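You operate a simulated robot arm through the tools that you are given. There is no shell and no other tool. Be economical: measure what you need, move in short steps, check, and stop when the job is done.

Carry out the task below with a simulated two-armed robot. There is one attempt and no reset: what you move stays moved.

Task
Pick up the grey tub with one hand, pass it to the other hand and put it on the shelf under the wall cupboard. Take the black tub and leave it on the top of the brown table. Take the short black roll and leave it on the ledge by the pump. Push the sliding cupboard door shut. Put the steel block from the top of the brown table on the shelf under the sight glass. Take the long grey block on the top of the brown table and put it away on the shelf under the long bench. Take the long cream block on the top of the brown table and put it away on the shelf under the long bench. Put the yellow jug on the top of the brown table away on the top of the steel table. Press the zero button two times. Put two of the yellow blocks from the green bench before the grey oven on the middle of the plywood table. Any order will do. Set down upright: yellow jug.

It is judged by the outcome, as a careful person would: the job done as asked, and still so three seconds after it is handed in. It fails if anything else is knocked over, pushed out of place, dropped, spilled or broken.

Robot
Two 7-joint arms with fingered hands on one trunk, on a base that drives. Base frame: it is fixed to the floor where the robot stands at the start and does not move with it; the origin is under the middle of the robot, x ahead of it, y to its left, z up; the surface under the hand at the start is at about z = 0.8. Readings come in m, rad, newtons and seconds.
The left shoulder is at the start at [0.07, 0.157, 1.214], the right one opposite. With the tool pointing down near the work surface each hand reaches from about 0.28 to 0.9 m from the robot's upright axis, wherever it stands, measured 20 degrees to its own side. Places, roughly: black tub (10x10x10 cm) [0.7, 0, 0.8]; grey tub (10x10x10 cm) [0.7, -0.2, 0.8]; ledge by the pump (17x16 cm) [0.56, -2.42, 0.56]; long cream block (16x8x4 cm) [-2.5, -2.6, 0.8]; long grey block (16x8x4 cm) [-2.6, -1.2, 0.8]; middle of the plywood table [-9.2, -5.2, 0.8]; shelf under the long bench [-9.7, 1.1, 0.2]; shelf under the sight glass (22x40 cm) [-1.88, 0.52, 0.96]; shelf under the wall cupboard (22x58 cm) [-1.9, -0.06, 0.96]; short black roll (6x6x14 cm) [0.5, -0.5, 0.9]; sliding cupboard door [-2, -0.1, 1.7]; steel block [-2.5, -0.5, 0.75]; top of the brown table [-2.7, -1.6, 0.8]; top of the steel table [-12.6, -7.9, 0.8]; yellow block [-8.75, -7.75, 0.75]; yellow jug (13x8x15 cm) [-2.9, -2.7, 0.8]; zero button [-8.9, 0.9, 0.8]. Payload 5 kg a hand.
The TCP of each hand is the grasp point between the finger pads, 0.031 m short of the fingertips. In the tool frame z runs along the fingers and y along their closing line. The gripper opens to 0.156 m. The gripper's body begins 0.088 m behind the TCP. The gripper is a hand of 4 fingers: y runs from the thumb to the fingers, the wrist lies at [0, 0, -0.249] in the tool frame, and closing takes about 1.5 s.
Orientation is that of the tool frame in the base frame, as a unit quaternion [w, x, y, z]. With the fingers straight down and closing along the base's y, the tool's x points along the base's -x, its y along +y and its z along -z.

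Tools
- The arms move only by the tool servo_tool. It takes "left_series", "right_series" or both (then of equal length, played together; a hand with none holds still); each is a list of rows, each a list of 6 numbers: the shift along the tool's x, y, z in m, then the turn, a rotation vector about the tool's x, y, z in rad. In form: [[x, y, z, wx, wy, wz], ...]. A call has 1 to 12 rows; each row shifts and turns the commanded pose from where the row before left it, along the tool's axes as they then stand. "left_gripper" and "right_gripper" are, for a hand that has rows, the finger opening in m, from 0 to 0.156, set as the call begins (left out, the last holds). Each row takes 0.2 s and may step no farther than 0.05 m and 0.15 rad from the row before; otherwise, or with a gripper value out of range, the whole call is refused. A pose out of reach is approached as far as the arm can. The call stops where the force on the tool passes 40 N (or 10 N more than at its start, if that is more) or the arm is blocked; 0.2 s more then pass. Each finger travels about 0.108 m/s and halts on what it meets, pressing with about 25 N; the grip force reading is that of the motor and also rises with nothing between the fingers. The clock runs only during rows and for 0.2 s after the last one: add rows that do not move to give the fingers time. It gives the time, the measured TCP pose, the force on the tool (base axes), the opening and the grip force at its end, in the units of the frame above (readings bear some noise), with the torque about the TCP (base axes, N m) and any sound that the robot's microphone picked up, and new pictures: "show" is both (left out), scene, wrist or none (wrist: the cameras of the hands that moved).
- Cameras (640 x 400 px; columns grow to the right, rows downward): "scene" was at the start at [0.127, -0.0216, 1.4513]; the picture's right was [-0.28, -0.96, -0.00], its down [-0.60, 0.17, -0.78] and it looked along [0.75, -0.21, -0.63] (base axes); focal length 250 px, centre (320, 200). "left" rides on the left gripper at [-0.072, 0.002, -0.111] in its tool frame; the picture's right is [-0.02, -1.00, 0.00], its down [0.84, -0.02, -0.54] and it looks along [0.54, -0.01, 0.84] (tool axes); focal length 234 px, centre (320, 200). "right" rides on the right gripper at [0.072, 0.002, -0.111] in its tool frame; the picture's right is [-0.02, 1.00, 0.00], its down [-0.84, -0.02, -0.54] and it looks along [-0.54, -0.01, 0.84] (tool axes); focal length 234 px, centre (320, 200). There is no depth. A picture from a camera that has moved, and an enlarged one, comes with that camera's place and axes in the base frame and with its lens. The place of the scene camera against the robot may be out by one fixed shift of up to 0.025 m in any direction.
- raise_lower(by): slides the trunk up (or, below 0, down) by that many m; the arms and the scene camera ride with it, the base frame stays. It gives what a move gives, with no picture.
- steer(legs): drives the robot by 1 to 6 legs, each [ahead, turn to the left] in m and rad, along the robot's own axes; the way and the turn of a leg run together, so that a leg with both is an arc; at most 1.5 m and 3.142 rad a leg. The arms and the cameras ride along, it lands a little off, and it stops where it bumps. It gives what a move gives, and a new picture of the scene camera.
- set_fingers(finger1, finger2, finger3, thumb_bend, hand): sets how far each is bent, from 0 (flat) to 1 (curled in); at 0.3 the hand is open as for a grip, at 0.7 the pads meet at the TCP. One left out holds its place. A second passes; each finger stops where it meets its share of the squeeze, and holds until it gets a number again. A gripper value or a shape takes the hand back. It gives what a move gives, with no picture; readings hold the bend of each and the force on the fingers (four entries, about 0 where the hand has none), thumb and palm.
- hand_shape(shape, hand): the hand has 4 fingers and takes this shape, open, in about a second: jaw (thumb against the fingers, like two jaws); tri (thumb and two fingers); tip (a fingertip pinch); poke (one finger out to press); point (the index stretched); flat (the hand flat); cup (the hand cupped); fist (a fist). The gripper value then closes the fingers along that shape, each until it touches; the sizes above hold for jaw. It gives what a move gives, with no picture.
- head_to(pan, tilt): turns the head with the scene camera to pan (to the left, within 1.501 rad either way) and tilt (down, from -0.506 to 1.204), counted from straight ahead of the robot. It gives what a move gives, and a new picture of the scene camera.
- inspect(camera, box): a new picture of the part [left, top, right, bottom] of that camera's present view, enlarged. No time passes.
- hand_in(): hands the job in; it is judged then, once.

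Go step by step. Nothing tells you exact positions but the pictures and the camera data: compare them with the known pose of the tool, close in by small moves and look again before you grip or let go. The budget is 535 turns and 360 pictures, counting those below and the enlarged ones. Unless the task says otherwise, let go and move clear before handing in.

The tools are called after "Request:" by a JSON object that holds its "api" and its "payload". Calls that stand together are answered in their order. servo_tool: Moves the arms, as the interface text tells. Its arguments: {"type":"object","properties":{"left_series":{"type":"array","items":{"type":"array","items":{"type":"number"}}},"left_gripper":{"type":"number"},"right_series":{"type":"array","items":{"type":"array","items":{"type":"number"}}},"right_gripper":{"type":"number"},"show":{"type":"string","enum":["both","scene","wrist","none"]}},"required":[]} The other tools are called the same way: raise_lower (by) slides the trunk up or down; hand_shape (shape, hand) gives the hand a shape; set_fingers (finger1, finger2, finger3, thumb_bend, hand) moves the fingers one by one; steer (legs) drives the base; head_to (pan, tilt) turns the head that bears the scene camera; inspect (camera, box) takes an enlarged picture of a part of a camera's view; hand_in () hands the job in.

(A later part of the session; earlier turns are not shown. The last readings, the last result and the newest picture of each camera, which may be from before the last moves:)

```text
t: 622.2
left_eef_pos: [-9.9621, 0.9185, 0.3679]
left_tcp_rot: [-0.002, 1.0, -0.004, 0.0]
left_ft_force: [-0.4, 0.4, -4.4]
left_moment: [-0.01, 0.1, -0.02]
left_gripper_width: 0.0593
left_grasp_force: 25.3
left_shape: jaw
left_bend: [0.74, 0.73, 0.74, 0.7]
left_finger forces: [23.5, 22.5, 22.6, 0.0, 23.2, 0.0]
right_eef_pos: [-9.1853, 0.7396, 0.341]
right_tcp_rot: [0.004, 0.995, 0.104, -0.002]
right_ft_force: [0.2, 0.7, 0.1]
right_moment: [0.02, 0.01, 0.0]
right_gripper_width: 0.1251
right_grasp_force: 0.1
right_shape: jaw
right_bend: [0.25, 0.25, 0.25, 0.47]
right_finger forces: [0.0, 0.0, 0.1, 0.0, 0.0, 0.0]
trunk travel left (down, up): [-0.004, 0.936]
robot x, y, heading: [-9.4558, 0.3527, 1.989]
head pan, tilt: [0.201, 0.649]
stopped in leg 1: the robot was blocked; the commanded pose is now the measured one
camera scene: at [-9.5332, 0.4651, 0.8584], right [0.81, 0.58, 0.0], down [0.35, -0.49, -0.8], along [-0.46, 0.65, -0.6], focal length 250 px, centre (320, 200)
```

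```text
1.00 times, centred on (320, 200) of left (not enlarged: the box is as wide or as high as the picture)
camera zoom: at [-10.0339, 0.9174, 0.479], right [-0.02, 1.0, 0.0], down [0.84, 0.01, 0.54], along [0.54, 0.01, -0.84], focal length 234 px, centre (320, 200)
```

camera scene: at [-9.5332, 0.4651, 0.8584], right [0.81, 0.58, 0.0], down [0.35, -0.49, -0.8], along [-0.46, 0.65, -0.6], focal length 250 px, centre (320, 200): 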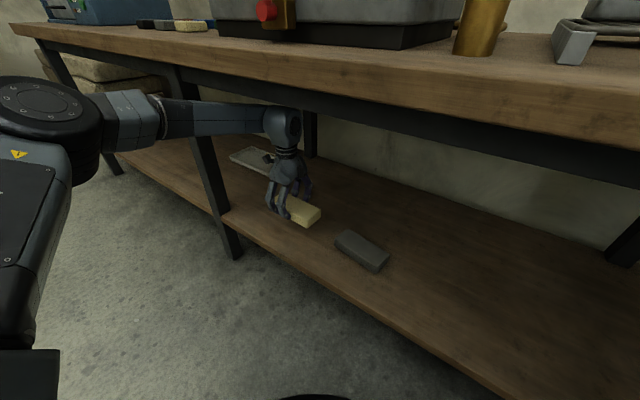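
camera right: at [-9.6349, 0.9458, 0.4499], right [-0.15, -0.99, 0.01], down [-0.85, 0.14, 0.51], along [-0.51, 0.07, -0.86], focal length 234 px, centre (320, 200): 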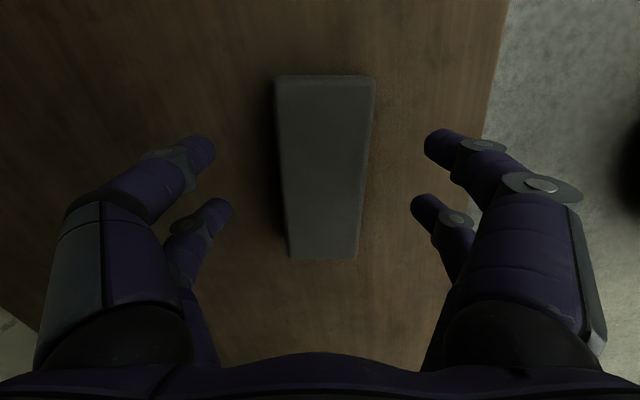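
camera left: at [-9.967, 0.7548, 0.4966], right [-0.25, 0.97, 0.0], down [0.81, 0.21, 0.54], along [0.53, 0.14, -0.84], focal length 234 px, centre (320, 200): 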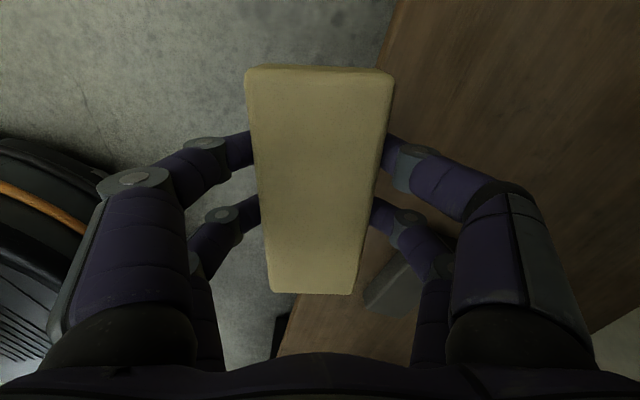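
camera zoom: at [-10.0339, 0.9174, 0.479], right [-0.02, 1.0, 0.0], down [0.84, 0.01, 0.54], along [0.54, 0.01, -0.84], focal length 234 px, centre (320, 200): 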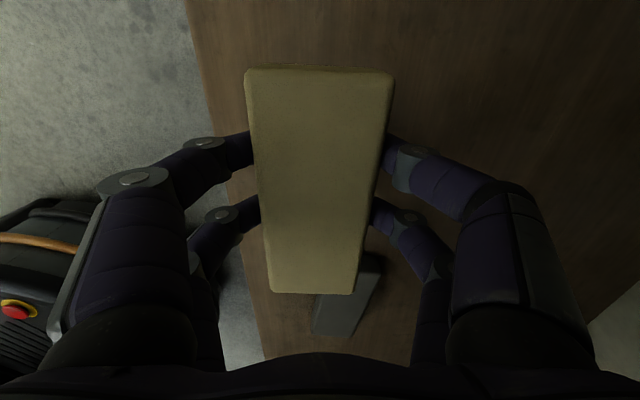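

The cream block is well inside the shelf edge now. Lowering it.

Request:
{"api": "servo_tool", "payload": {"left_series": [[0, 0, 0.015, 0, 0, 0], [0, 0, 0.015, 0, 0, 0], [0, 0, 0.015, 0, 0, 0], [0, 0, 0.015, 0, 0, 0], [0, 0, 0, 0, 0, 0]], "show": "none"}}

Request:
{"api": "servo_tool", "payload": {"left_series": [[0, 0, 0.005, 0, 0, 0], [0, 0, 0.005, 0, 0, 0], [0, 0, 0.005, 0, 0, 0], [0, 0, 0.005, 0, 0, 0], [0, 0, 0.005, 0, 0, 0]], "show": "wrist"}}

```text
t: 623.4
left_eef_pos: [-9.9634, 0.9045, 0.316]
left_tcp_rot: [-0.004, 1.0, -0.004, 0.0]
left_ft_force: [-0.6, 0.6, -4.2]
left_moment: [0.0, 0.05, 0.02]
left_gripper_width: 0.0593
left_grasp_force: 24.9
left_shape: jaw
left_bend: [0.74, 0.73, 0.74, 0.7]
left_finger forces: [23.4, 22.5, 22.8, 0.1, 23.2, 0.0]
left hand out of reach, approached as far as the arm can: row 2, 3, 4
right_eef_pos: [-9.1859, 0.7403, 0.3411]
right_tcp_rot: [0.004, 0.995, 0.103, -0.003]
right_ft_force: [-0.4, -0.1, 0.6]
right_moment: [-0.02, 0.01, 0.0]
right_gripper_width: 0.1248
right_grasp_force: 0.1
right_shape: jaw
right_bend: [0.25, 0.25, 0.25, 0.47]
right_finger forces: [0.0, 0.1, 0.0, 0.1, 0.0, 0.1]
trunk travel left (down, up): [-0.004, 0.936]
robot x, y, heading: [-9.4534, 0.3491, 1.994]
head pan, tilt: [0.201, 0.649]
```

```text
t: 624.6
left_eef_pos: [-9.9622, 0.8962, 0.2936]
left_tcp_rot: [-0.005, 1.0, -0.003, 0.0]
left_ft_force: [-0.1, -0.3, -4.5]
left_moment: [0.01, 0.06, 0.04]
left_gripper_width: 0.0592
left_grasp_force: 25.2
left_shape: jaw
left_bend: [0.74, 0.73, 0.74, 0.7]
left_finger forces: [23.4, 22.5, 22.8, 0.1, 23.2, 0.0]
left hand out of reach, approached as far as the arm can: row 2, 4
right_eef_pos: [-9.185, 0.7399, 0.3394]
right_tcp_rot: [0.005, 0.995, 0.104, -0.002]
right_ft_force: [0.4, -0.1, -0.2]
right_moment: [-0.01, -0.04, -0.01]
right_gripper_width: 0.1249
right_grasp_force: 0.1
right_shape: jaw
right_bend: [0.25, 0.25, 0.25, 0.47]
right_finger forces: [0.0, 0.0, 0.1, 0.0, 0.0, 0.0]
trunk travel left (down, up): [-0.004, 0.936]
robot x, y, heading: [-9.4564, 0.3514, 1.992]
head pan, tilt: [0.201, 0.649]
camera left: at [-10.0347, 0.8939, 0.4042], right [-0.02, 1.0, 0.01], down [0.84, 0.01, 0.54], along [0.54, 0.02, -0.84], focal length 234 px, centre (320, 200)
```

left: 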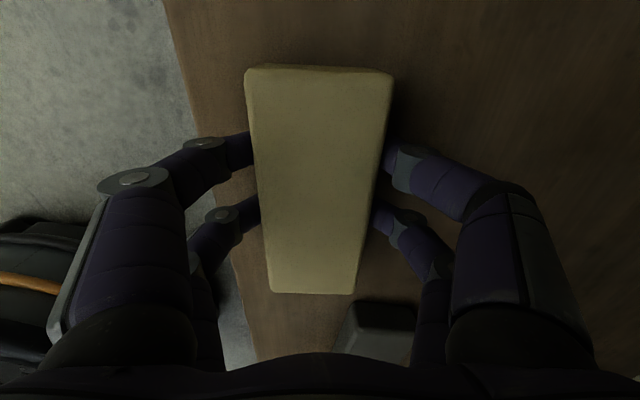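

Request:
{"api": "servo_tool", "payload": {"left_series": [[0, 0, 0.004, 0, 0, 0], [0, 0, 0.004, 0, 0, 0], [0, 0, 0.004, 0, 0, 0]], "show": "none"}}

```text
t: 625.4
left_eef_pos: [-9.9635, 0.8942, 0.2876]
left_tcp_rot: [-0.007, 1.0, -0.003, 0.0]
left_ft_force: [1.5, 2.0, 13.1]
left_moment: [-0.58, -0.15, 0.09]
left_gripper_width: 0.0595
left_grasp_force: 24.9
left_shape: jaw
left_bend: [0.74, 0.74, 0.74, 0.7]
left_finger forces: [24.2, 25.1, 25.9, 0.0, 25.4, 0.0]
left hand out of reach, approached as far as the arm can: row 1, 3
right_eef_pos: [-9.1865, 0.7396, 0.3407]
right_tcp_rot: [0.005, 0.995, 0.104, -0.002]
right_ft_force: [0.9, 0.0, 0.3]
right_moment: [0.01, -0.02, -0.02]
right_gripper_width: 0.1246
right_grasp_force: 0.1
right_shape: jaw
right_bend: [0.25, 0.25, 0.25, 0.47]
right_finger forces: [0.1, 0.1, 0.1, 0.1, 0.0, 0.1]
trunk travel left (down, up): [-0.004, 0.936]
robot x, y, heading: [-9.4595, 0.3513, 1.992]
head pan, tilt: [0.201, 0.649]
```

Contact. Opening, then lifting with the arm.

Request:
{"api": "servo_tool", "payload": {"left_series": [[0, 0, 0, 0, 0, 0], [0, 0, 0, 0, 0, 0], [0, 0, 0, 0, 0, 0], [0, 0, 0, 0, 0, 0], [0, 0, -0.02, 0, 0, 0], [0, 0, -0.02, 0, 0, 0], [0, 0, -0.02, 0, 0, 0], [0, 0, 0, 0, 0, 0]], "left_gripper": 0.12, "show": "both"}}

```text
t: 627.2
left_eef_pos: [-9.9635, 0.8907, 0.3446]
left_tcp_rot: [-0.002, 1.0, -0.004, 0.0]
left_ft_force: [0.1, 0.6, -0.7]
left_moment: [0.01, 0.03, 0.02]
left_gripper_width: 0.1195
left_grasp_force: 0.0
left_shape: jaw
left_bend: [0.26, 0.26, 0.26, 0.51]
left_finger forces: [0.1, 0.0, 0.0, 0.0, 0.0, 0.0]
right_eef_pos: [-9.1857, 0.7413, 0.3389]
right_tcp_rot: [0.005, 0.995, 0.104, -0.002]
right_ft_force: [-0.9, -0.7, -0.9]
right_moment: [0.0, -0.04, -0.01]
right_gripper_width: 0.125
right_grasp_force: 0.1
right_shape: jaw
right_bend: [0.25, 0.25, 0.25, 0.47]
right_finger forces: [0.0, 0.0, 0.0, 0.0, 0.0, 0.0]
trunk travel left (down, up): [-0.004, 0.936]
robot x, y, heading: [-9.4594, 0.3525, 1.993]
head pan, tilt: [0.201, 0.649]
camera scene: at [-9.5344, 0.4643, 0.8584], right [0.81, 0.58, 0.0], down [0.35, -0.49, -0.8], along [-0.46, 0.65, -0.6], focal length 250 px, centre (320, 200)
camera left: at [-10.0347, 0.8889, 0.4542], right [-0.02, 1.0, 0.01], down [0.84, 0.01, 0.54], along [0.54, 0.01, -0.84], focal length 234 px, centre (320, 200)
```

scene: 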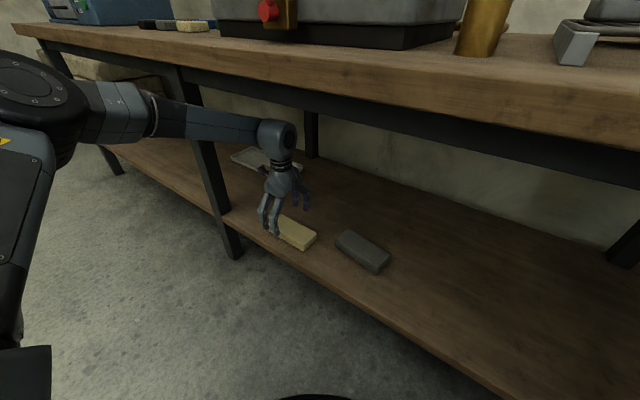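
left: 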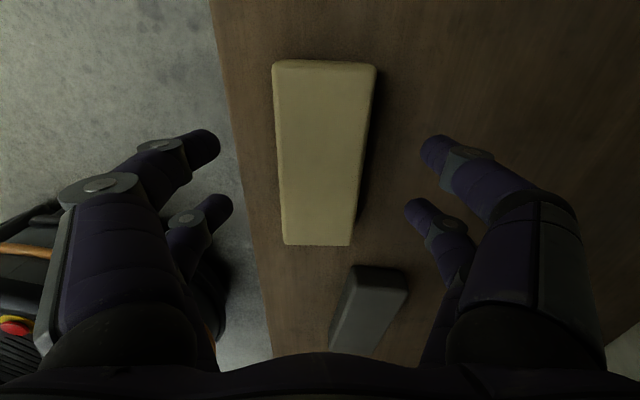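

Both long blocks lie on the shelf. Backing straight out and rising, then on to the zero button.

Request:
{"api": "steer", "payload": {"legs": [[-0.45, 0.0]]}}

Request:
{"api": "raise_lower", "payload": {"by": 0.4}}

Request:
{"api": "raise_lower", "payload": {"by": 0.36}}

Request:
{"api": "head_to", "payload": {"pan": -0.6, "tilt": 0.65}}

Request:
{"api": "inspect", "payload": {"camera": "scene", "box": [260, 110, 460, 240]}}

```text
t: 630.0
left_eef_pos: [-9.7765, 0.4755, 0.3419]
left_tcp_rot: [-0.001, 1.0, -0.003, 0.0]
left_ft_force: [-0.8, -0.4, 0.0]
left_moment: [0.0, 0.02, -0.02]
left_gripper_width: 0.1194
left_grasp_force: 0.1
left_shape: jaw
left_bend: [0.26, 0.26, 0.26, 0.51]
left_finger forces: [0.0, 0.1, 0.0, 0.1, 0.0, 0.0]
right_eef_pos: [-8.9979, 0.3258, 0.3371]
right_tcp_rot: [0.008, 0.995, 0.104, -0.002]
right_ft_force: [-0.5, 0.1, -0.7]
right_moment: [-0.01, 0.01, -0.03]
right_gripper_width: 0.1249
right_grasp_force: 0.0
right_shape: jaw
right_bend: [0.25, 0.25, 0.25, 0.47]
right_finger forces: [0.0, 0.0, 0.0, 0.0, 0.0, 0.0]
trunk travel left (down, up): [-0.004, 0.936]
robot x, y, heading: [-9.2688, -0.0638, 1.996]
head pan, tilt: [0.201, 0.649]
camera scene: at [-9.346, 0.052, 0.8578], right [0.81, 0.58, 0.0], down [0.35, -0.49, -0.8], along [-0.46, 0.65, -0.6], focal length 250 px, centre (320, 200)
```

scene: 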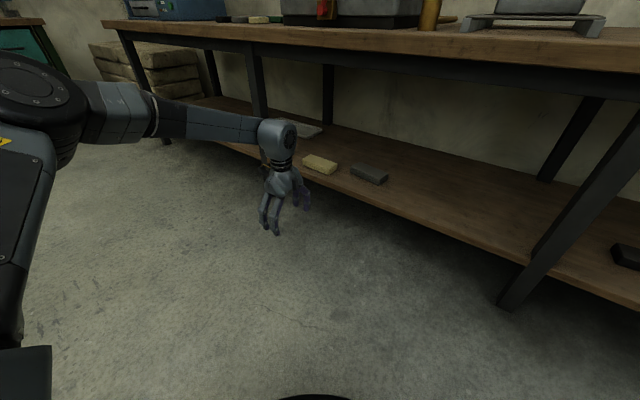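

```text
t: 633.8
left_eef_pos: [-9.7746, 0.4762, 0.741]
left_tcp_rot: [-0.001, 1.0, -0.003, 0.0]
left_ft_force: [-0.3, -0.8, -0.5]
left_moment: [-0.01, 0.02, 0.0]
left_gripper_width: 0.1196
left_grasp_force: 0.2
left_shape: jaw
left_bend: [0.26, 0.26, 0.26, 0.51]
left_finger forces: [0.0, 0.0, 0.0, 0.0, 0.0, 0.1]
right_eef_pos: [-8.9989, 0.325, 0.7372]
right_tcp_rot: [0.009, 0.995, 0.102, -0.003]
right_ft_force: [-0.9, -0.4, -0.9]
right_moment: [-0.01, -0.01, -0.02]
right_gripper_width: 0.1248
right_grasp_force: 0.0
right_shape: jaw
right_bend: [0.25, 0.25, 0.25, 0.47]
right_finger forces: [0.0, 0.0, 0.0, 0.0, 0.1, 0.0]
trunk travel left (down, up): [-0.404, 0.536]
robot x, y, heading: [-9.2655, -0.0675, 1.992]
head pan, tilt: [0.201, 0.649]
```

```text
t: 637.3
left_eef_pos: [-9.7752, 0.4765, 1.1014]
left_tcp_rot: [-0.001, 1.0, -0.003, 0.0]
left_ft_force: [0.2, 0.1, 1.2]
left_moment: [0.03, 0.0, 0.01]
left_gripper_width: 0.1194
left_grasp_force: 0.1
left_shape: jaw
left_bend: [0.26, 0.26, 0.26, 0.51]
left_finger forces: [0.0, 0.0, 0.0, 0.0, 0.0, 0.0]
right_eef_pos: [-8.9985, 0.3255, 1.0969]
right_tcp_rot: [0.008, 0.995, 0.103, -0.002]
right_ft_force: [1.0, -1.0, 0.3]
right_moment: [0.0, 0.01, 0.02]
right_gripper_width: 0.1251
right_grasp_force: 0.1
right_shape: jaw
right_bend: [0.25, 0.25, 0.25, 0.47]
right_finger forces: [0.1, 0.1, 0.0, 0.0, 0.1, 0.0]
trunk travel left (down, up): [-0.764, 0.176]
robot x, y, heading: [-9.2653, -0.0664, 1.993]
head pan, tilt: [0.201, 0.649]
```

```text
t: 638.4
left_eef_pos: [-9.7764, 0.4768, 1.1015]
left_tcp_rot: [-0.001, 1.0, -0.003, -0.001]
left_ft_force: [0.2, -0.3, 0.0]
left_moment: [-0.02, 0.02, -0.01]
left_gripper_width: 0.1195
left_grasp_force: 0.1
left_shape: jaw
left_bend: [0.26, 0.26, 0.26, 0.51]
left_finger forces: [0.0, 0.0, 0.0, 0.0, 0.0, 0.1]
right_eef_pos: [-8.9992, 0.3265, 1.0969]
right_tcp_rot: [0.009, 0.995, 0.103, -0.003]
right_ft_force: [0.0, 0.4, -0.8]
right_moment: [-0.02, 0.04, 0.03]
right_gripper_width: 0.1251
right_grasp_force: 0.2
right_shape: jaw
right_bend: [0.25, 0.25, 0.25, 0.47]
right_finger forces: [0.1, 0.0, 0.0, 0.0, 0.0, 0.1]
trunk travel left (down, up): [-0.764, 0.176]
robot x, y, heading: [-9.2657, -0.0665, 1.998]
head pan, tilt: [-0.6, 0.649]
camera scene: at [-9.2801, 0.0671, 1.6178], right [0.98, -0.18, 0.0], down [-0.11, -0.6, -0.8], along [0.14, 0.78, -0.6], focal length 250 px, centre (320, 200)
```

scene: 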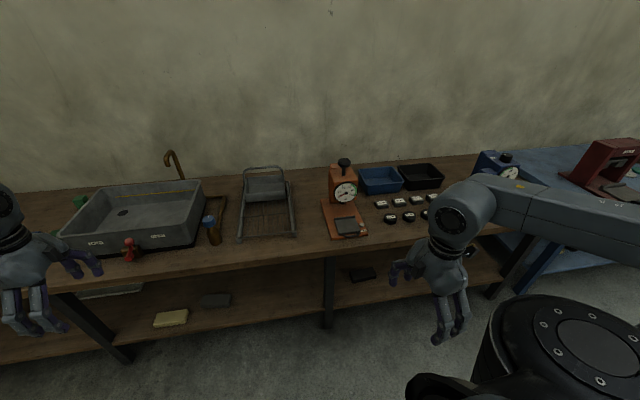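

```text
3.08 times, centred on (360, 175) of scene
camera zoom: at [-9.2801, 0.0671, 1.6178], right [0.98, -0.18, 0.0], down [-0.11, -0.6, -0.8], along [0.14, 0.78, -0.6], focal length 770 px, centre (197, 277)
```

zoom: 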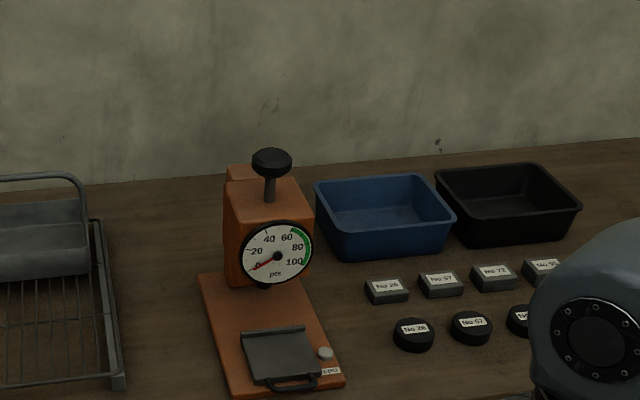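

The zero button is the small steel knob at the front right of the orange scale, about (−8.92, 0.915). I'll face the bench and put the right hand in the poke shape.

Request:
{"api": "steer", "payload": {"legs": [[0, -0.43], [0.25, 0]]}}

Request:
{"api": "hand_shape", "payload": {"hand": "right", "shape": "poke"}}

Request:
{"api": "inspect", "payload": {"camera": "right", "box": [0, 0, 640, 400]}}

```text
t: 641.5
left_eef_pos: [-9.4995, 0.8915, 1.102]
left_tcp_rot: [-0.001, 0.976, -0.217, -0.001]
left_ft_force: [-0.1, 0.2, 0.9]
left_moment: [0.0, -0.01, 0.01]
left_gripper_width: 0.1196
left_grasp_force: 0.1
left_shape: jaw
left_bend: [0.26, 0.26, 0.26, 0.51]
left_finger forces: [0.1, 0.0, 0.0, 0.1, 0.0, 0.0]
right_eef_pos: [-8.8579, 0.4315, 1.0974]
right_tcp_rot: [0.006, 0.994, -0.113, -0.005]
right_ft_force: [-0.1, -0.1, -0.1]
right_moment: [-0.01, 0.01, -0.01]
right_gripper_width: 0.125
right_grasp_force: 0.1
right_shape: jaw
right_bend: [0.25, 0.25, 0.25, 0.47]
right_finger forces: [0.0, 0.0, 0.0, 0.0, 0.0, 0.1]
trunk travel left (down, up): [-0.764, 0.176]
robot x, y, heading: [-9.2679, 0.1896, 1.566]
head pan, tilt: [-0.6, 0.649]
camera scene: at [-9.2223, 0.3108, 1.618], right [0.82, -0.57, 0.0], down [-0.35, -0.49, -0.8], along [0.46, 0.65, -0.6], focal length 250 px, centre (320, 200)
```

scene: 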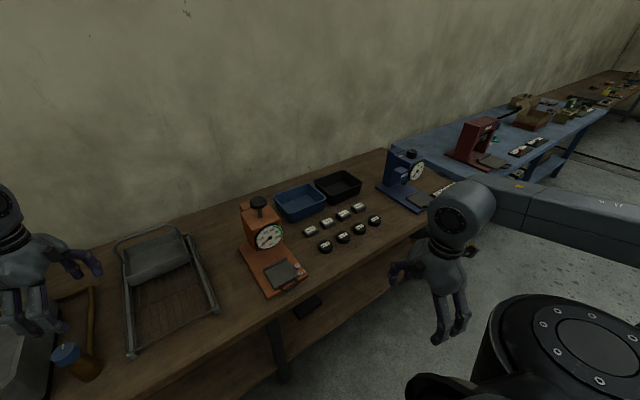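

```text
t: 642.4
left_eef_pos: [-9.499, 0.8931, 1.1019]
left_tcp_rot: [-0.001, 0.976, -0.217, 0.001]
left_ft_force: [1.1, 0.0, -0.1]
left_moment: [0.02, 0.04, 0.0]
left_gripper_width: 0.1197
left_grasp_force: 0.1
left_shape: jaw
left_bend: [0.26, 0.26, 0.26, 0.51]
left_finger forces: [0.1, 0.0, 0.0, 0.0, 0.1, 0.0]
right_eef_pos: [-8.8566, 0.4324, 1.0977]
right_tcp_rot: [0.007, 0.994, -0.112, -0.004]
right_ft_force: [0.2, 0.1, -0.7]
right_moment: [0.01, 0.01, 0.01]
right_gripper_width: 0.0
right_grasp_force: 0.1
right_shape: poke
right_bend: [1.0, 1.0, 1.0, 0.32]
right_finger forces: [0.0, 0.1, 0.0, 0.0, 0.1, 0.0]
trunk travel left (down, up): [-0.764, 0.176]
robot x, y, heading: [-9.263, 0.1867, 1.567]
head pan, tilt: [-0.6, 0.649]
```

```text
1.00 times, centred on (320, 200) of right (not enlarged: the box is as wide or as high as the picture)
camera zoom: at [-8.786, 0.4154, 1.2079], right [-0.25, -0.97, 0.02], down [-0.81, 0.21, 0.55], along [-0.54, 0.12, -0.83], focal length 234 px, centre (320, 200)
```

zoom: 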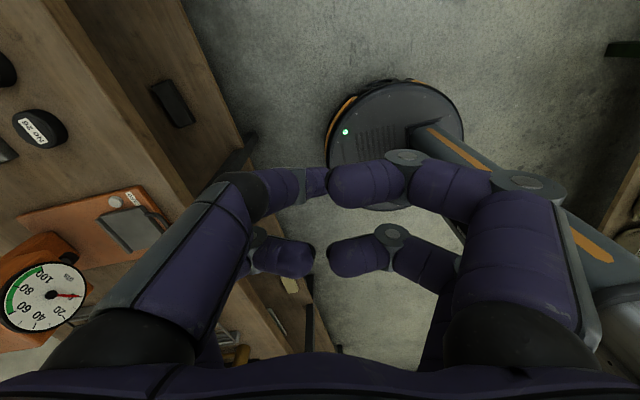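

Request:
{"api": "servo_tool", "payload": {"right_series": [[0, 0, 0, 0, 0, 0], [0, 0, 0, 0, 0, 0], [0, 0, 0, 0, 0, 0]], "show": "both"}}

Request:
{"api": "inspect", "payload": {"camera": "scene", "box": [380, 170, 520, 350]}}

```text
t: 643.2
left_eef_pos: [-9.5004, 0.8936, 1.1013]
left_tcp_rot: [-0.001, 0.976, -0.217, 0.0]
left_ft_force: [-0.1, 0.6, -0.6]
left_moment: [0.01, -0.01, 0.03]
left_gripper_width: 0.1193
left_grasp_force: 0.1
left_shape: jaw
left_bend: [0.26, 0.26, 0.26, 0.51]
left_finger forces: [0.1, 0.0, 0.0, 0.0, 0.0, 0.0]
right_eef_pos: [-8.8579, 0.4315, 1.0976]
right_tcp_rot: [0.008, 0.994, -0.113, -0.004]
right_ft_force: [0.4, -0.4, 0.2]
right_moment: [-0.01, 0.04, 0.0]
right_gripper_width: 0.0001
right_grasp_force: 0.1
right_shape: poke
right_bend: [1.0, 1.0, 1.0, 0.32]
right_finger forces: [0.0, 0.0, 0.0, 0.0, 0.1, 0.0]
trunk travel left (down, up): [-0.764, 0.176]
robot x, y, heading: [-9.2651, 0.188, 1.561]
head pan, tilt: [-0.6, 0.649]
camera scene: at [-9.2225, 0.312, 1.6178], right [0.82, -0.57, 0.0], down [-0.35, -0.5, -0.8], along [0.46, 0.65, -0.6], focal length 250 px, centre (320, 200)
camera right: at [-8.7858, 0.415, 1.208], right [-0.25, -0.97, 0.02], down [-0.81, 0.21, 0.55], along [-0.54, 0.12, -0.83], focal length 234 px, centre (320, 200)
```

scene: 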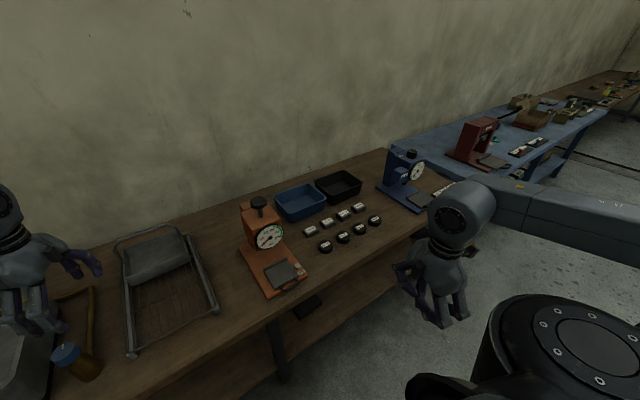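
right: 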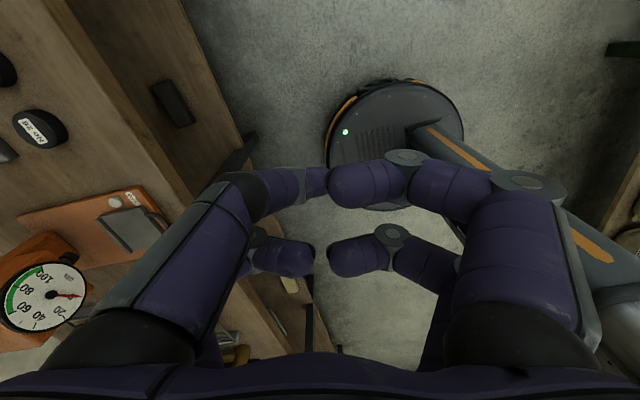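

```text
2.22 times, centred on (450, 260) of scene
camera zoom: at [-9.2225, 0.312, 1.6178], right [0.82, -0.57, 0.0], down [-0.35, -0.5, -0.8], along [0.46, 0.65, -0.6], focal length 556 px, centre (31, 67)
```

zoom: 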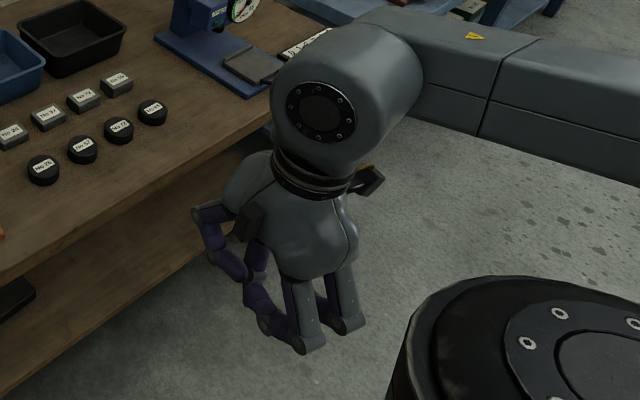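

Request:
{"api": "set_fingers", "payload": {"hand": "right", "finger1": 0.45, "finger2": 1.0, "finger3": 1.0, "thumb_bend": 1.0}}

Request:
{"api": "inspect", "payload": {"camera": "right", "box": [0, 0, 640, 400]}}

Request:
{"api": "inspect", "payload": {"camera": "scene", "box": [380, 170, 520, 350]}}

```text
t: 644.2
left_eef_pos: [-9.5004, 0.8931, 1.1012]
left_tcp_rot: [0.0, 0.976, -0.217, -0.001]
left_ft_force: [0.7, -0.4, 0.1]
left_moment: [0.0, -0.02, -0.02]
left_gripper_width: 0.1198
left_grasp_force: 0.1
left_shape: jaw
left_bend: [0.26, 0.26, 0.26, 0.51]
left_finger forces: [0.0, 0.1, 0.0, 0.0, 0.0, 0.0]
right_eef_pos: [-8.8565, 0.4322, 1.0965]
right_tcp_rot: [0.008, 0.994, -0.112, -0.004]
right_ft_force: [0.6, 0.2, 0.7]
right_moment: [0.0, 0.06, 0.02]
right_gripper_width: 0.0456
right_grasp_force: 0.0
right_shape: fingers
right_bend: [0.45, 0.99, 0.99, 1.0]
right_finger forces: [0.0, 0.0, 0.1, 0.0, 0.0, 0.0]
trunk travel left (down, up): [-0.764, 0.176]
robot x, y, heading: [-9.2711, 0.1855, 1.563]
head pan, tilt: [-0.6, 0.649]
```

```text
1.00 times, centred on (320, 200) of right (not enlarged: the box is as wide or as high as the picture)
camera zoom: at [-8.7859, 0.4153, 1.2079], right [-0.25, -0.97, 0.02], down [-0.81, 0.21, 0.55], along [-0.54, 0.12, -0.83], focal length 234 px, centre (320, 200)
```

zoom: 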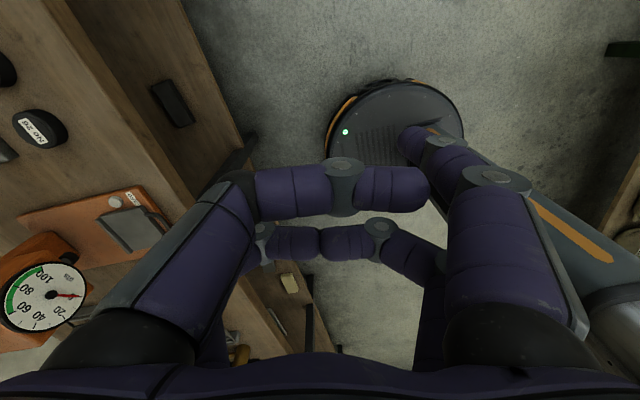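

```text
2.22 times, centred on (450, 260) of scene
camera zoom: at [-9.2226, 0.3123, 1.6178], right [0.82, -0.57, 0.0], down [-0.35, -0.5, -0.8], along [0.46, 0.65, -0.6], focal length 556 px, centre (31, 67)
```

zoom: 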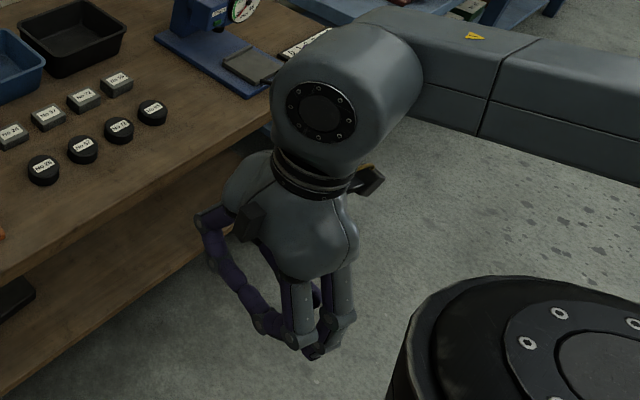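

Finger 1 extends as the pointer (image right, camera side). I'll straighten it over the palm centre a bit and move above the button.

Request:
{"api": "set_fingers", "payload": {"hand": "right", "finger1": 0.58}}

Request:
{"api": "servo_tool", "payload": {"right_series": [[-0.026, -0.043, 0, 0, 0, 0], [-0.026, -0.043, 0, 0, 0, 0], [-0.026, -0.043, 0, 0, 0, 0], [-0.026, -0.043, 0, 0, 0, 0], [-0.026, -0.043, 0, 0, 0, 0], [-0.026, -0.043, 0, 0, 0, 0], [-0.026, -0.043, 0, 0, 0, 0], [-0.026, -0.043, 0, 0, 0, 0], [-0.026, -0.043, 0, 0, 0, 0], [-0.026, -0.043, 0, 0, 0, 0], [0, 0, 0, 0, 0, 0]], "show": "both"}}

```text
t: 645.2
left_eef_pos: [-9.5012, 0.8943, 1.1008]
left_tcp_rot: [-0.001, 0.976, -0.217, 0.0]
left_ft_force: [-1.6, 0.3, 0.7]
left_moment: [0.03, -0.01, -0.04]
left_gripper_width: 0.1199
left_grasp_force: 0.0
left_shape: jaw
left_bend: [0.26, 0.26, 0.26, 0.51]
left_finger forces: [0.0, 0.0, 0.0, 0.0, 0.1, 0.1]
right_eef_pos: [-8.8575, 0.4323, 1.0978]
right_tcp_rot: [0.007, 0.994, -0.112, -0.004]
right_ft_force: [0.1, 1.3, -0.4]
right_moment: [0.01, -0.01, 0.01]
right_gripper_width: 0.0407
right_grasp_force: 0.1
right_shape: fingers
right_bend: [0.56, 0.99, 0.99, 1.0]
right_finger forces: [0.0, 0.0, 0.1, 0.1, 0.1, 0.0]
trunk travel left (down, up): [-0.764, 0.176]
robot x, y, heading: [-9.2705, 0.1895, 1.56]
head pan, tilt: [-0.6, 0.649]
```

```text
refused: row 1 steps farther than a row can; nothing moved
```

Request:
{"api": "servo_tool", "payload": {"right_series": [[-0.0178, -0.0434, 0, 0, 0, 0], [-0.0178, -0.0434, 0, 0, 0, 0], [-0.0178, -0.0434, 0, 0, 0, 0], [-0.0178, -0.0434, 0, 0, 0, 0], [-0.0178, -0.0434, 0, 0, 0, 0], [-0.0178, -0.0434, 0, 0, 0, 0], [-0.0178, -0.0434, 0, 0, 0, 0], [-0.0178, -0.0434, 0, 0, 0, 0], [-0.0178, -0.0434, 0, 0, 0, 0], [-0.0178, -0.0434, 0, 0, 0, 0], [-0.0178, -0.0434, 0, 0, 0, 0], [0, 0, 0, 0, 0, 0]], "show": "both"}}

```text
t: 647.8
left_eef_pos: [-9.4986, 0.8934, 1.1014]
left_tcp_rot: [-0.002, 0.976, -0.217, -0.001]
left_ft_force: [0.7, -0.1, -0.7]
left_moment: [0.05, 0.01, -0.04]
left_gripper_width: 0.1201
left_grasp_force: 0.0
left_shape: jaw
left_bend: [0.26, 0.26, 0.26, 0.51]
left_finger forces: [0.0, 0.0, 0.1, 0.0, 0.0, 0.1]
right_eef_pos: [-8.9422, 0.9397, 1.0908]
right_tcp_rot: [0.008, 0.994, -0.112, -0.004]
right_ft_force: [-0.3, -0.1, -0.2]
right_moment: [0.02, 0.0, -0.02]
right_gripper_width: 0.0408
right_grasp_force: 0.0
right_shape: fingers
right_bend: [0.56, 0.99, 0.99, 1.0]
right_finger forces: [0.0, 0.1, 0.1, 0.0, 0.0, 0.1]
trunk travel left (down, up): [-0.764, 0.176]
robot x, y, heading: [-9.2676, 0.1888, 1.565]
head pan, tilt: [-0.6, 0.649]
camera scene: at [-9.2219, 0.3111, 1.6179], right [0.82, -0.57, 0.0], down [-0.35, -0.5, -0.8], along [0.46, 0.65, -0.6], focal length 250 px, centre (320, 200)
camera right: at [-8.8705, 0.9238, 1.2011], right [-0.25, -0.97, 0.01], down [-0.81, 0.21, 0.55], along [-0.54, 0.12, -0.83], focal length 234 px, centre (320, 200)
```

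scene: 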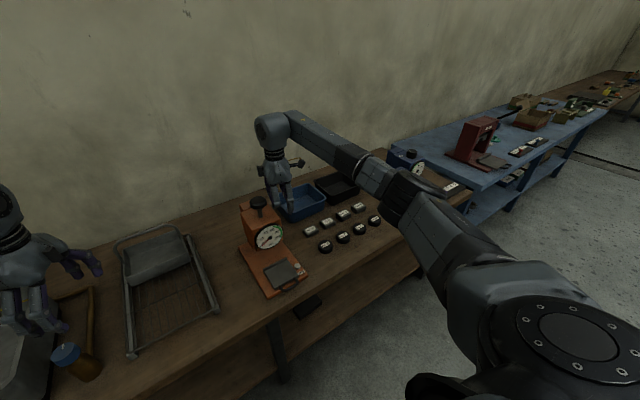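
right: 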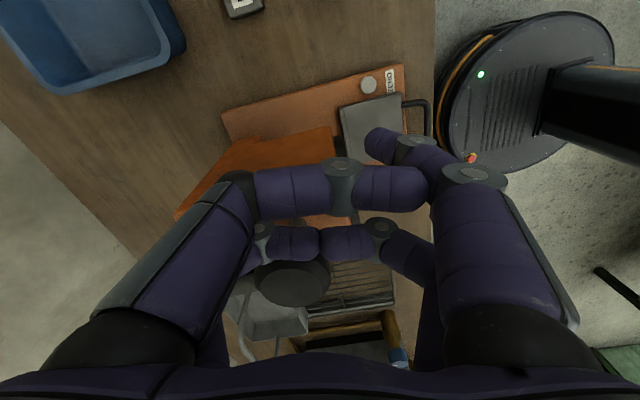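

The wrist view puts the button at about (−8.943, 0.854), and my fingertip at (−8.927, 0.898). I'll shift over it and come down part way.

Request:
{"api": "servo_tool", "payload": {"right_series": [[-0.003, 0.0235, 0, 0, 0, 0], [-0.003, 0.0235, 0, 0, 0, 0], [0, 0, 0.035, 0, 0, 0], [0, 0, 0.035, 0, 0, 0], [0, 0, 0.035, 0, 0, 0], [0, 0, 0.035, 0, 0, 0], [0, 0, 0, 0, 0, 0]], "show": "both"}}

```text
t: 648.9
left_eef_pos: [-9.5, 0.8894, 1.1037]
left_tcp_rot: [-0.002, 0.976, -0.218, -0.001]
left_ft_force: [0.2, -0.2, -0.5]
left_moment: [0.01, -0.04, 0.03]
left_gripper_width: 0.1197
left_grasp_force: 0.1
left_shape: jaw
left_bend: [0.26, 0.26, 0.26, 0.51]
left_finger forces: [0.1, 0.1, 0.1, 0.0, 0.0, 0.0]
right_eef_pos: [-8.9572, 0.8968, 1.0251]
right_tcp_rot: [-0.003, 0.993, -0.114, -0.01]
right_ft_force: [1.8, -4.2, 14.1]
right_moment: [0.57, 0.2, -0.02]
right_gripper_width: 0.0408
right_grasp_force: 6.8
right_shape: fingers
right_bend: [0.56, 0.99, 0.99, 1.0]
right_finger forces: [0.0, 0.0, 14.3, 0.1, 0.0, 0.0]
trunk travel left (down, up): [-0.764, 0.176]
robot x, y, heading: [-9.2661, 0.1878, 1.558]
head pan, tilt: [-0.6, 0.649]
stopped in row 5 (right hand): the force on the tool passed its limit at 51 N (the readings are from after the stop); the commanded pose is now the measured one
camera scene: at [-9.2233, 0.3071, 1.6184], right [0.82, -0.57, 0.0], down [-0.35, -0.49, -0.8], along [0.46, 0.65, -0.6], focal length 250 px, centre (320, 200)
camera right: at [-8.8842, 0.877, 1.1338], right [-0.25, -0.97, 0.0], down [-0.8, 0.21, 0.56], along [-0.54, 0.14, -0.83], focal length 234 px, centre (320, 200)
```

scene: 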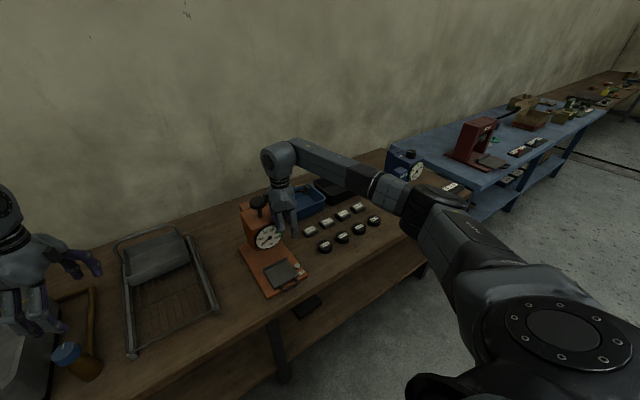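
right: 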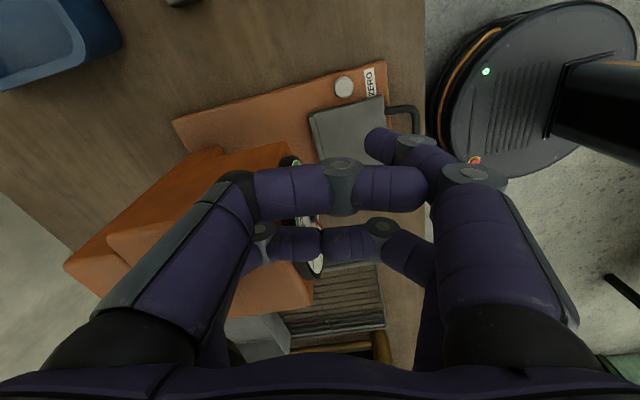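

The curled fingers met the scale's column — it stands right under the palm. Raising at once.

Request:
{"api": "servo_tool", "payload": {"right_series": [[0, 0, -0.03, 0, 0, 0], [0, 0, -0.03, 0, 0, 0], [0, 0, -0.02, 0, 0, 0], [0, 0, 0, 0, 0, 0]], "show": "none"}}

Request:
{"api": "set_fingers", "payload": {"hand": "right", "finger1": 1.0, "thumb_bend": 0.55}}

Request:
{"api": "inspect", "payload": {"camera": "right", "box": [0, 0, 640, 400]}}

Request:
{"api": "inspect", "payload": {"camera": "scene", "box": [190, 120, 390, 300]}}

```text
t: 649.9
left_eef_pos: [-9.4994, 0.8955, 1.1013]
left_tcp_rot: [0.0, 0.976, -0.218, -0.001]
left_ft_force: [0.5, -0.5, -0.2]
left_moment: [0.01, -0.02, -0.04]
left_gripper_width: 0.1197
left_grasp_force: 0.1
left_shape: jaw
left_bend: [0.26, 0.26, 0.26, 0.51]
left_finger forces: [0.1, 0.0, 0.0, 0.1, 0.0, 0.1]
right_eef_pos: [-8.9537, 0.8997, 1.0991]
right_tcp_rot: [0.0, 0.993, -0.114, -0.01]
right_ft_force: [0.7, -0.1, -0.5]
right_moment: [0.01, -0.02, -0.01]
right_gripper_width: 0.0407
right_grasp_force: 0.1
right_shape: fingers
right_bend: [0.56, 0.99, 0.99, 1.0]
right_finger forces: [0.0, 0.1, 0.1, 0.0, 0.0, 0.0]
trunk travel left (down, up): [-0.764, 0.176]
robot x, y, heading: [-9.2688, 0.1889, 1.56]
head pan, tilt: [-0.6, 0.649]
```

```text
t: 650.9
left_eef_pos: [-9.4998, 0.8938, 1.1006]
left_tcp_rot: [0.0, 0.976, -0.219, 0.0]
left_ft_force: [0.1, -1.1, 0.5]
left_moment: [0.03, 0.02, -0.03]
left_gripper_width: 0.1193
left_grasp_force: 0.1
left_shape: jaw
left_bend: [0.26, 0.26, 0.26, 0.51]
left_finger forces: [0.1, 0.1, 0.0, 0.0, 0.0, 0.0]
right_eef_pos: [-8.9536, 0.8991, 1.0999]
right_tcp_rot: [0.001, 0.994, -0.113, -0.009]
right_ft_force: [-0.4, 0.3, 0.0]
right_moment: [-0.02, -0.02, -0.01]
right_gripper_width: 0.052
right_grasp_force: 0.0
right_shape: fingers
right_bend: [1.0, 0.99, 0.99, 0.55]
right_finger forces: [0.0, 0.0, 0.0, 0.1, 0.0, 0.1]
trunk travel left (down, up): [-0.764, 0.176]
robot x, y, heading: [-9.2655, 0.1853, 1.562]
head pan, tilt: [-0.6, 0.649]
```

```text
1.00 times, centred on (320, 200) of right (not enlarged: the box is as wide or as high as the picture)
camera zoom: at [-8.8818, 0.8808, 1.2094], right [-0.25, -0.97, 0.0], down [-0.8, 0.21, 0.56], along [-0.54, 0.14, -0.83], focal length 234 px, centre (320, 200)
```

zoom: 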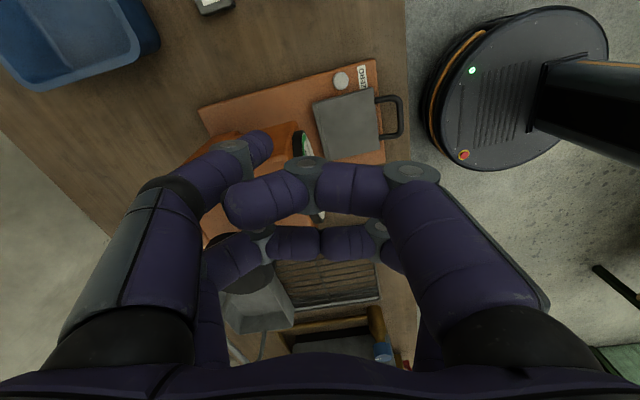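

```text
2.22 times, centred on (290, 210) of scene
camera zoom: at [-9.2225, 0.3129, 1.6178], right [0.82, -0.57, 0.0], down [-0.35, -0.5, -0.8], along [0.46, 0.65, -0.6], focal length 556 px, centre (387, 178)
```

zoom: 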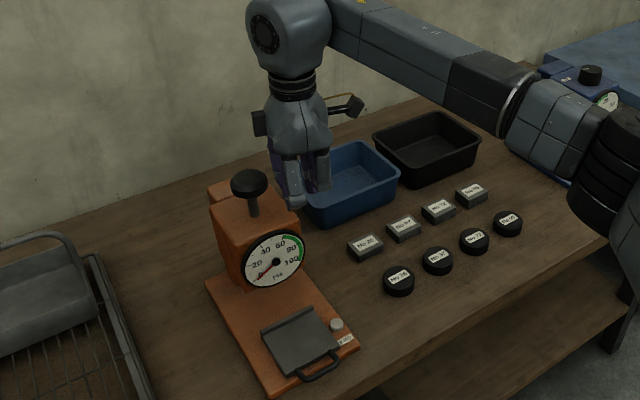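

The thumb is the front-left digit. Pointing with the thumb keeps the palm on the near side, away from the column. I'll open it a little more and measure its tip.

Request:
{"api": "set_fingers", "payload": {"hand": "right", "thumb_bend": 0.42}}

Request:
{"api": "servo_tool", "payload": {"right_series": [[-0.003, 0.04, 0, 0, 0, 0], [-0.003, 0.035, 0, 0, 0, 0], [0, 0, 0, 0, 0, 0]], "show": "wrist"}}

```text
t: 651.9
left_eef_pos: [-9.5001, 0.8934, 1.1012]
left_tcp_rot: [0.0, 0.976, -0.218, 0.0]
left_ft_force: [-0.4, -0.3, 0.0]
left_moment: [0.0, 0.03, 0.01]
left_gripper_width: 0.1198
left_grasp_force: 0.0
left_shape: jaw
left_bend: [0.26, 0.26, 0.26, 0.51]
left_finger forces: [0.0, 0.0, 0.0, 0.0, 0.0, 0.0]
right_eef_pos: [-8.9547, 0.8975, 1.1009]
right_tcp_rot: [0.0, 0.993, -0.115, -0.008]
right_ft_force: [-0.5, -0.2, 0.2]
right_moment: [-0.01, 0.0, 0.0]
right_gripper_width: 0.0603
right_grasp_force: 0.1
right_shape: fingers
right_bend: [1.0, 0.99, 0.99, 0.42]
right_finger forces: [0.0, 0.1, 0.0, 0.0, 0.0, 0.1]
trunk travel left (down, up): [-0.764, 0.176]
robot x, y, heading: [-9.2662, 0.1888, 1.559]
head pan, tilt: [-0.6, 0.649]
```

```text
t: 652.7
left_eef_pos: [-9.4995, 0.8946, 1.1004]
left_tcp_rot: [0.001, 0.976, -0.218, 0.0]
left_ft_force: [0.2, 0.6, -0.7]
left_moment: [-0.04, -0.02, 0.01]
left_gripper_width: 0.12
left_grasp_force: 0.0
left_shape: jaw
left_bend: [0.26, 0.26, 0.26, 0.51]
left_finger forces: [0.1, 0.1, 0.0, 0.0, 0.1, 0.0]
right_eef_pos: [-8.9776, 0.8282, 1.0995]
right_tcp_rot: [0.001, 0.993, -0.114, -0.008]
right_ft_force: [0.7, -0.3, -0.2]
right_moment: [-0.01, -0.03, 0.01]
right_gripper_width: 0.0606
right_grasp_force: 0.0
right_shape: fingers
right_bend: [1.0, 0.99, 0.98, 0.42]
right_finger forces: [0.0, 0.1, 0.0, 0.0, 0.0, 0.0]
trunk travel left (down, up): [-0.764, 0.176]
robot x, y, heading: [-9.2673, 0.1887, 1.56]
head pan, tilt: [-0.6, 0.649]
camera right: at [-8.9051, 0.8098, 1.2096], right [-0.25, -0.97, 0.0], down [-0.8, 0.21, 0.56], along [-0.54, 0.14, -0.83], focal length 234 px, centre (320, 200)
```

right: 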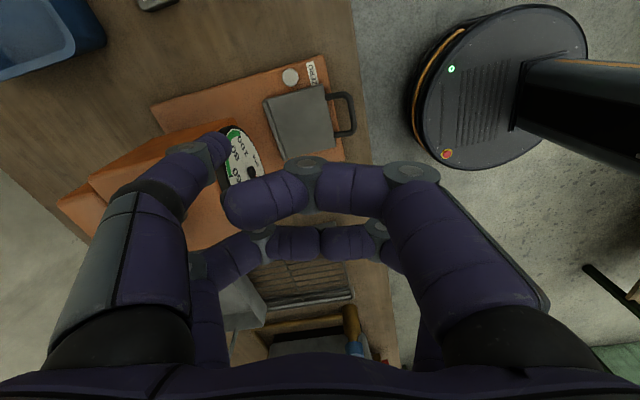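

Column front is at y ≈ 0.955; with the thumb the whole hand stays at y < 0.92. Aligning the thumb tip over the button (−8.938, 0.867) and descending most of the way.

Request:
{"api": "servo_tool", "payload": {"right_series": [[0.005, 0.0142, 0, 0, 0, 0], [0.001, 0, 0.035, 0, 0, 0], [0.001, 0, 0.035, 0, 0, 0], [0.001, 0, 0.035, 0, 0, 0], [0.001, 0, 0.035, 0, 0, 0], [0.001, 0, 0.035, 0, 0, 0], [0, 0, 0.025, 0, 0, 0], [0, 0, 0, 0, 0, 0]], "show": "both"}}

```text
t: 654.5
left_eef_pos: [-9.499, 0.8933, 1.0988]
left_tcp_rot: [0.0, 0.976, -0.219, 0.0]
left_ft_force: [-0.3, -0.1, 0.2]
left_moment: [0.03, -0.01, 0.01]
left_gripper_width: 0.1197
left_grasp_force: 0.0
left_shape: jaw
left_bend: [0.26, 0.26, 0.26, 0.51]
left_finger forces: [0.0, 0.0, 0.0, 0.1, 0.1, 0.1]
right_eef_pos: [-8.9746, 0.8117, 0.9007]
right_tcp_rot: [0.0, 0.994, -0.113, -0.009]
right_ft_force: [-0.8, 1.6, 0.6]
right_moment: [-0.01, 0.03, 0.01]
right_gripper_width: 0.0604
right_grasp_force: 0.0
right_shape: fingers
right_bend: [1.0, 0.99, 0.98, 0.42]
right_finger forces: [0.0, 0.0, 0.0, 0.0, 0.0, 0.0]
trunk travel left (down, up): [-0.764, 0.176]
robot x, y, heading: [-9.2652, 0.1885, 1.562]
head pan, tilt: [-0.6, 0.649]
camera scene: at [-9.2226, 0.3126, 1.6178], right [0.82, -0.57, 0.0], down [-0.35, -0.5, -0.8], along [0.46, 0.65, -0.6], focal length 250 px, centre (320, 200)
camera right: at [-8.9034, 0.792, 1.01], right [-0.25, -0.97, 0.0], down [-0.8, 0.21, 0.56], along [-0.54, 0.14, -0.83], focal length 234 px, centre (320, 200)
```

scene: 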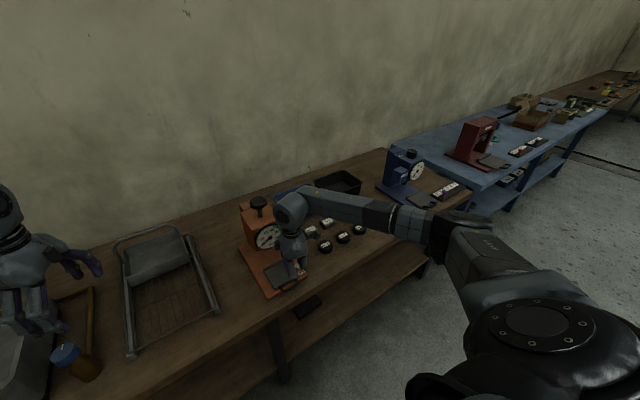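
right: 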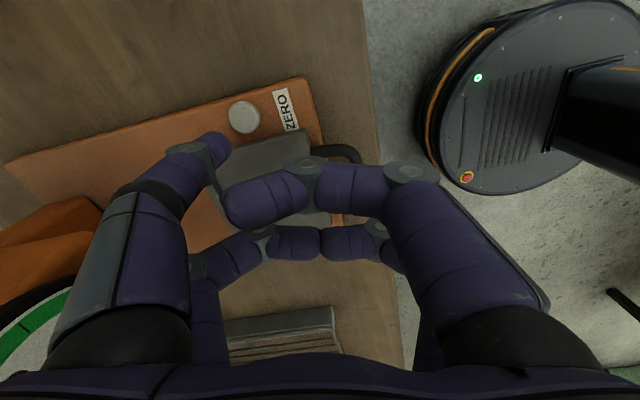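

Request:
{"api": "servo_tool", "payload": {"right_series": [[-0.0035, -0.005, 0.025, 0, 0, 0], [0, 0, 0.025, 0, 0, 0], [0, 0, 0, 0, 0, 0]], "show": "wrist"}}

```text
t: 655.3
left_eef_pos: [-9.5001, 0.8927, 1.1013]
left_tcp_rot: [-0.001, 0.976, -0.217, 0.001]
left_ft_force: [-0.2, -0.4, 0.3]
left_moment: [0.01, -0.04, 0.01]
left_gripper_width: 0.1196
left_grasp_force: 0.1
left_shape: jaw
left_bend: [0.26, 0.26, 0.26, 0.51]
left_finger forces: [0.0, 0.0, 0.0, 0.1, 0.0, 0.0]
right_eef_pos: [-8.9772, 0.8183, 0.8519]
right_tcp_rot: [-0.001, 0.993, -0.115, -0.01]
right_ft_force: [-1.6, 0.3, 12.0]
right_moment: [0.82, -0.5, 0.09]
right_gripper_width: 0.0617
right_grasp_force: 5.7
right_shape: fingers
right_bend: [1.0, 0.99, 0.98, 0.41]
right_finger forces: [0.1, 0.0, 0.0, 0.0, 12.5, 0.0]
trunk travel left (down, up): [-0.764, 0.176]
robot x, y, heading: [-9.2672, 0.1861, 1.558]
head pan, tilt: [-0.6, 0.649]
heard: click
camera right: at [-8.9057, 0.7985, 0.962], right [-0.25, -0.97, 0.0], down [-0.8, 0.21, 0.56], along [-0.54, 0.14, -0.83], focal length 234 px, centre (320, 200)
```

right: 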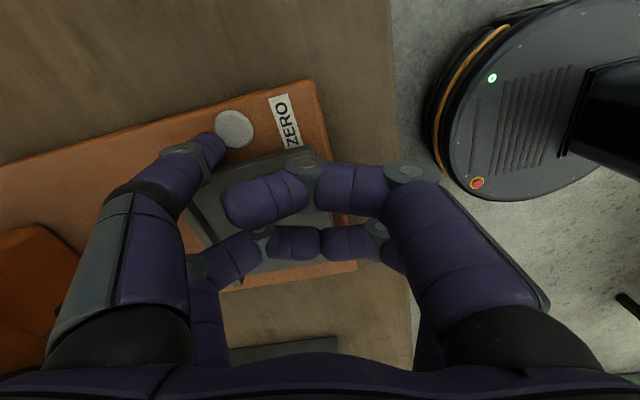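

A click — that's the first press. Raising clear, then pressing once more the same way.

Request:
{"api": "servo_tool", "payload": {"right_series": [[0, 0, -0.02, 0, 0, 0], [0, 0, -0.02, 0, 0, 0], [0, 0, 0, 0, 0, 0]], "show": "none"}}

Request:
{"api": "servo_tool", "payload": {"right_series": [[0, 0, 0.02, 0, 0, 0], [0, 0, 0.02, 0, 0, 0], [0, 0, 0, 0, 0, 0]], "show": "none"}}

```text
t: 656.1
left_eef_pos: [-9.4995, 0.894, 1.1001]
left_tcp_rot: [0.0, 0.976, -0.219, -0.001]
left_ft_force: [-0.3, 0.9, -0.2]
left_moment: [-0.03, -0.03, -0.01]
left_gripper_width: 0.1192
left_grasp_force: 0.1
left_shape: jaw
left_bend: [0.26, 0.26, 0.26, 0.51]
left_finger forces: [0.1, 0.0, 0.0, 0.1, 0.1, 0.1]
right_eef_pos: [-8.9779, 0.8163, 0.8901]
right_tcp_rot: [0.001, 0.993, -0.114, -0.009]
right_ft_force: [0.2, -0.8, -0.4]
right_moment: [-0.04, -0.01, -0.01]
right_gripper_width: 0.0607
right_grasp_force: 0.1
right_shape: fingers
right_bend: [1.0, 0.99, 0.98, 0.42]
right_finger forces: [0.0, 0.0, 0.1, 0.0, 0.0, 0.0]
trunk travel left (down, up): [-0.764, 0.176]
robot x, y, heading: [-9.2667, 0.1877, 1.56]
head pan, tilt: [-0.6, 0.649]
```

```text
t: 656.9
left_eef_pos: [-9.501, 0.8939, 1.1015]
left_tcp_rot: [-0.001, 0.976, -0.219, 0.001]
left_ft_force: [0.3, -0.9, -0.1]
left_moment: [-0.02, 0.02, -0.01]
left_gripper_width: 0.1196
left_grasp_force: 0.1
left_shape: jaw
left_bend: [0.26, 0.26, 0.26, 0.51]
left_finger forces: [0.1, 0.0, 0.0, 0.0, 0.1, 0.0]
right_eef_pos: [-8.9794, 0.8173, 0.8524]
right_tcp_rot: [-0.003, 0.993, -0.114, -0.009]
right_ft_force: [-0.6, 0.5, 14.0]
right_moment: [0.84, -0.53, 0.06]
right_gripper_width: 0.0617
right_grasp_force: 6.6
right_shape: fingers
right_bend: [1.0, 0.99, 0.98, 0.42]
right_finger forces: [0.1, 0.1, 0.1, 0.0, 13.0, 0.1]
trunk travel left (down, up): [-0.764, 0.176]
robot x, y, heading: [-9.2687, 0.1901, 1.558]
head pan, tilt: [-0.6, 0.649]
heard: click
```

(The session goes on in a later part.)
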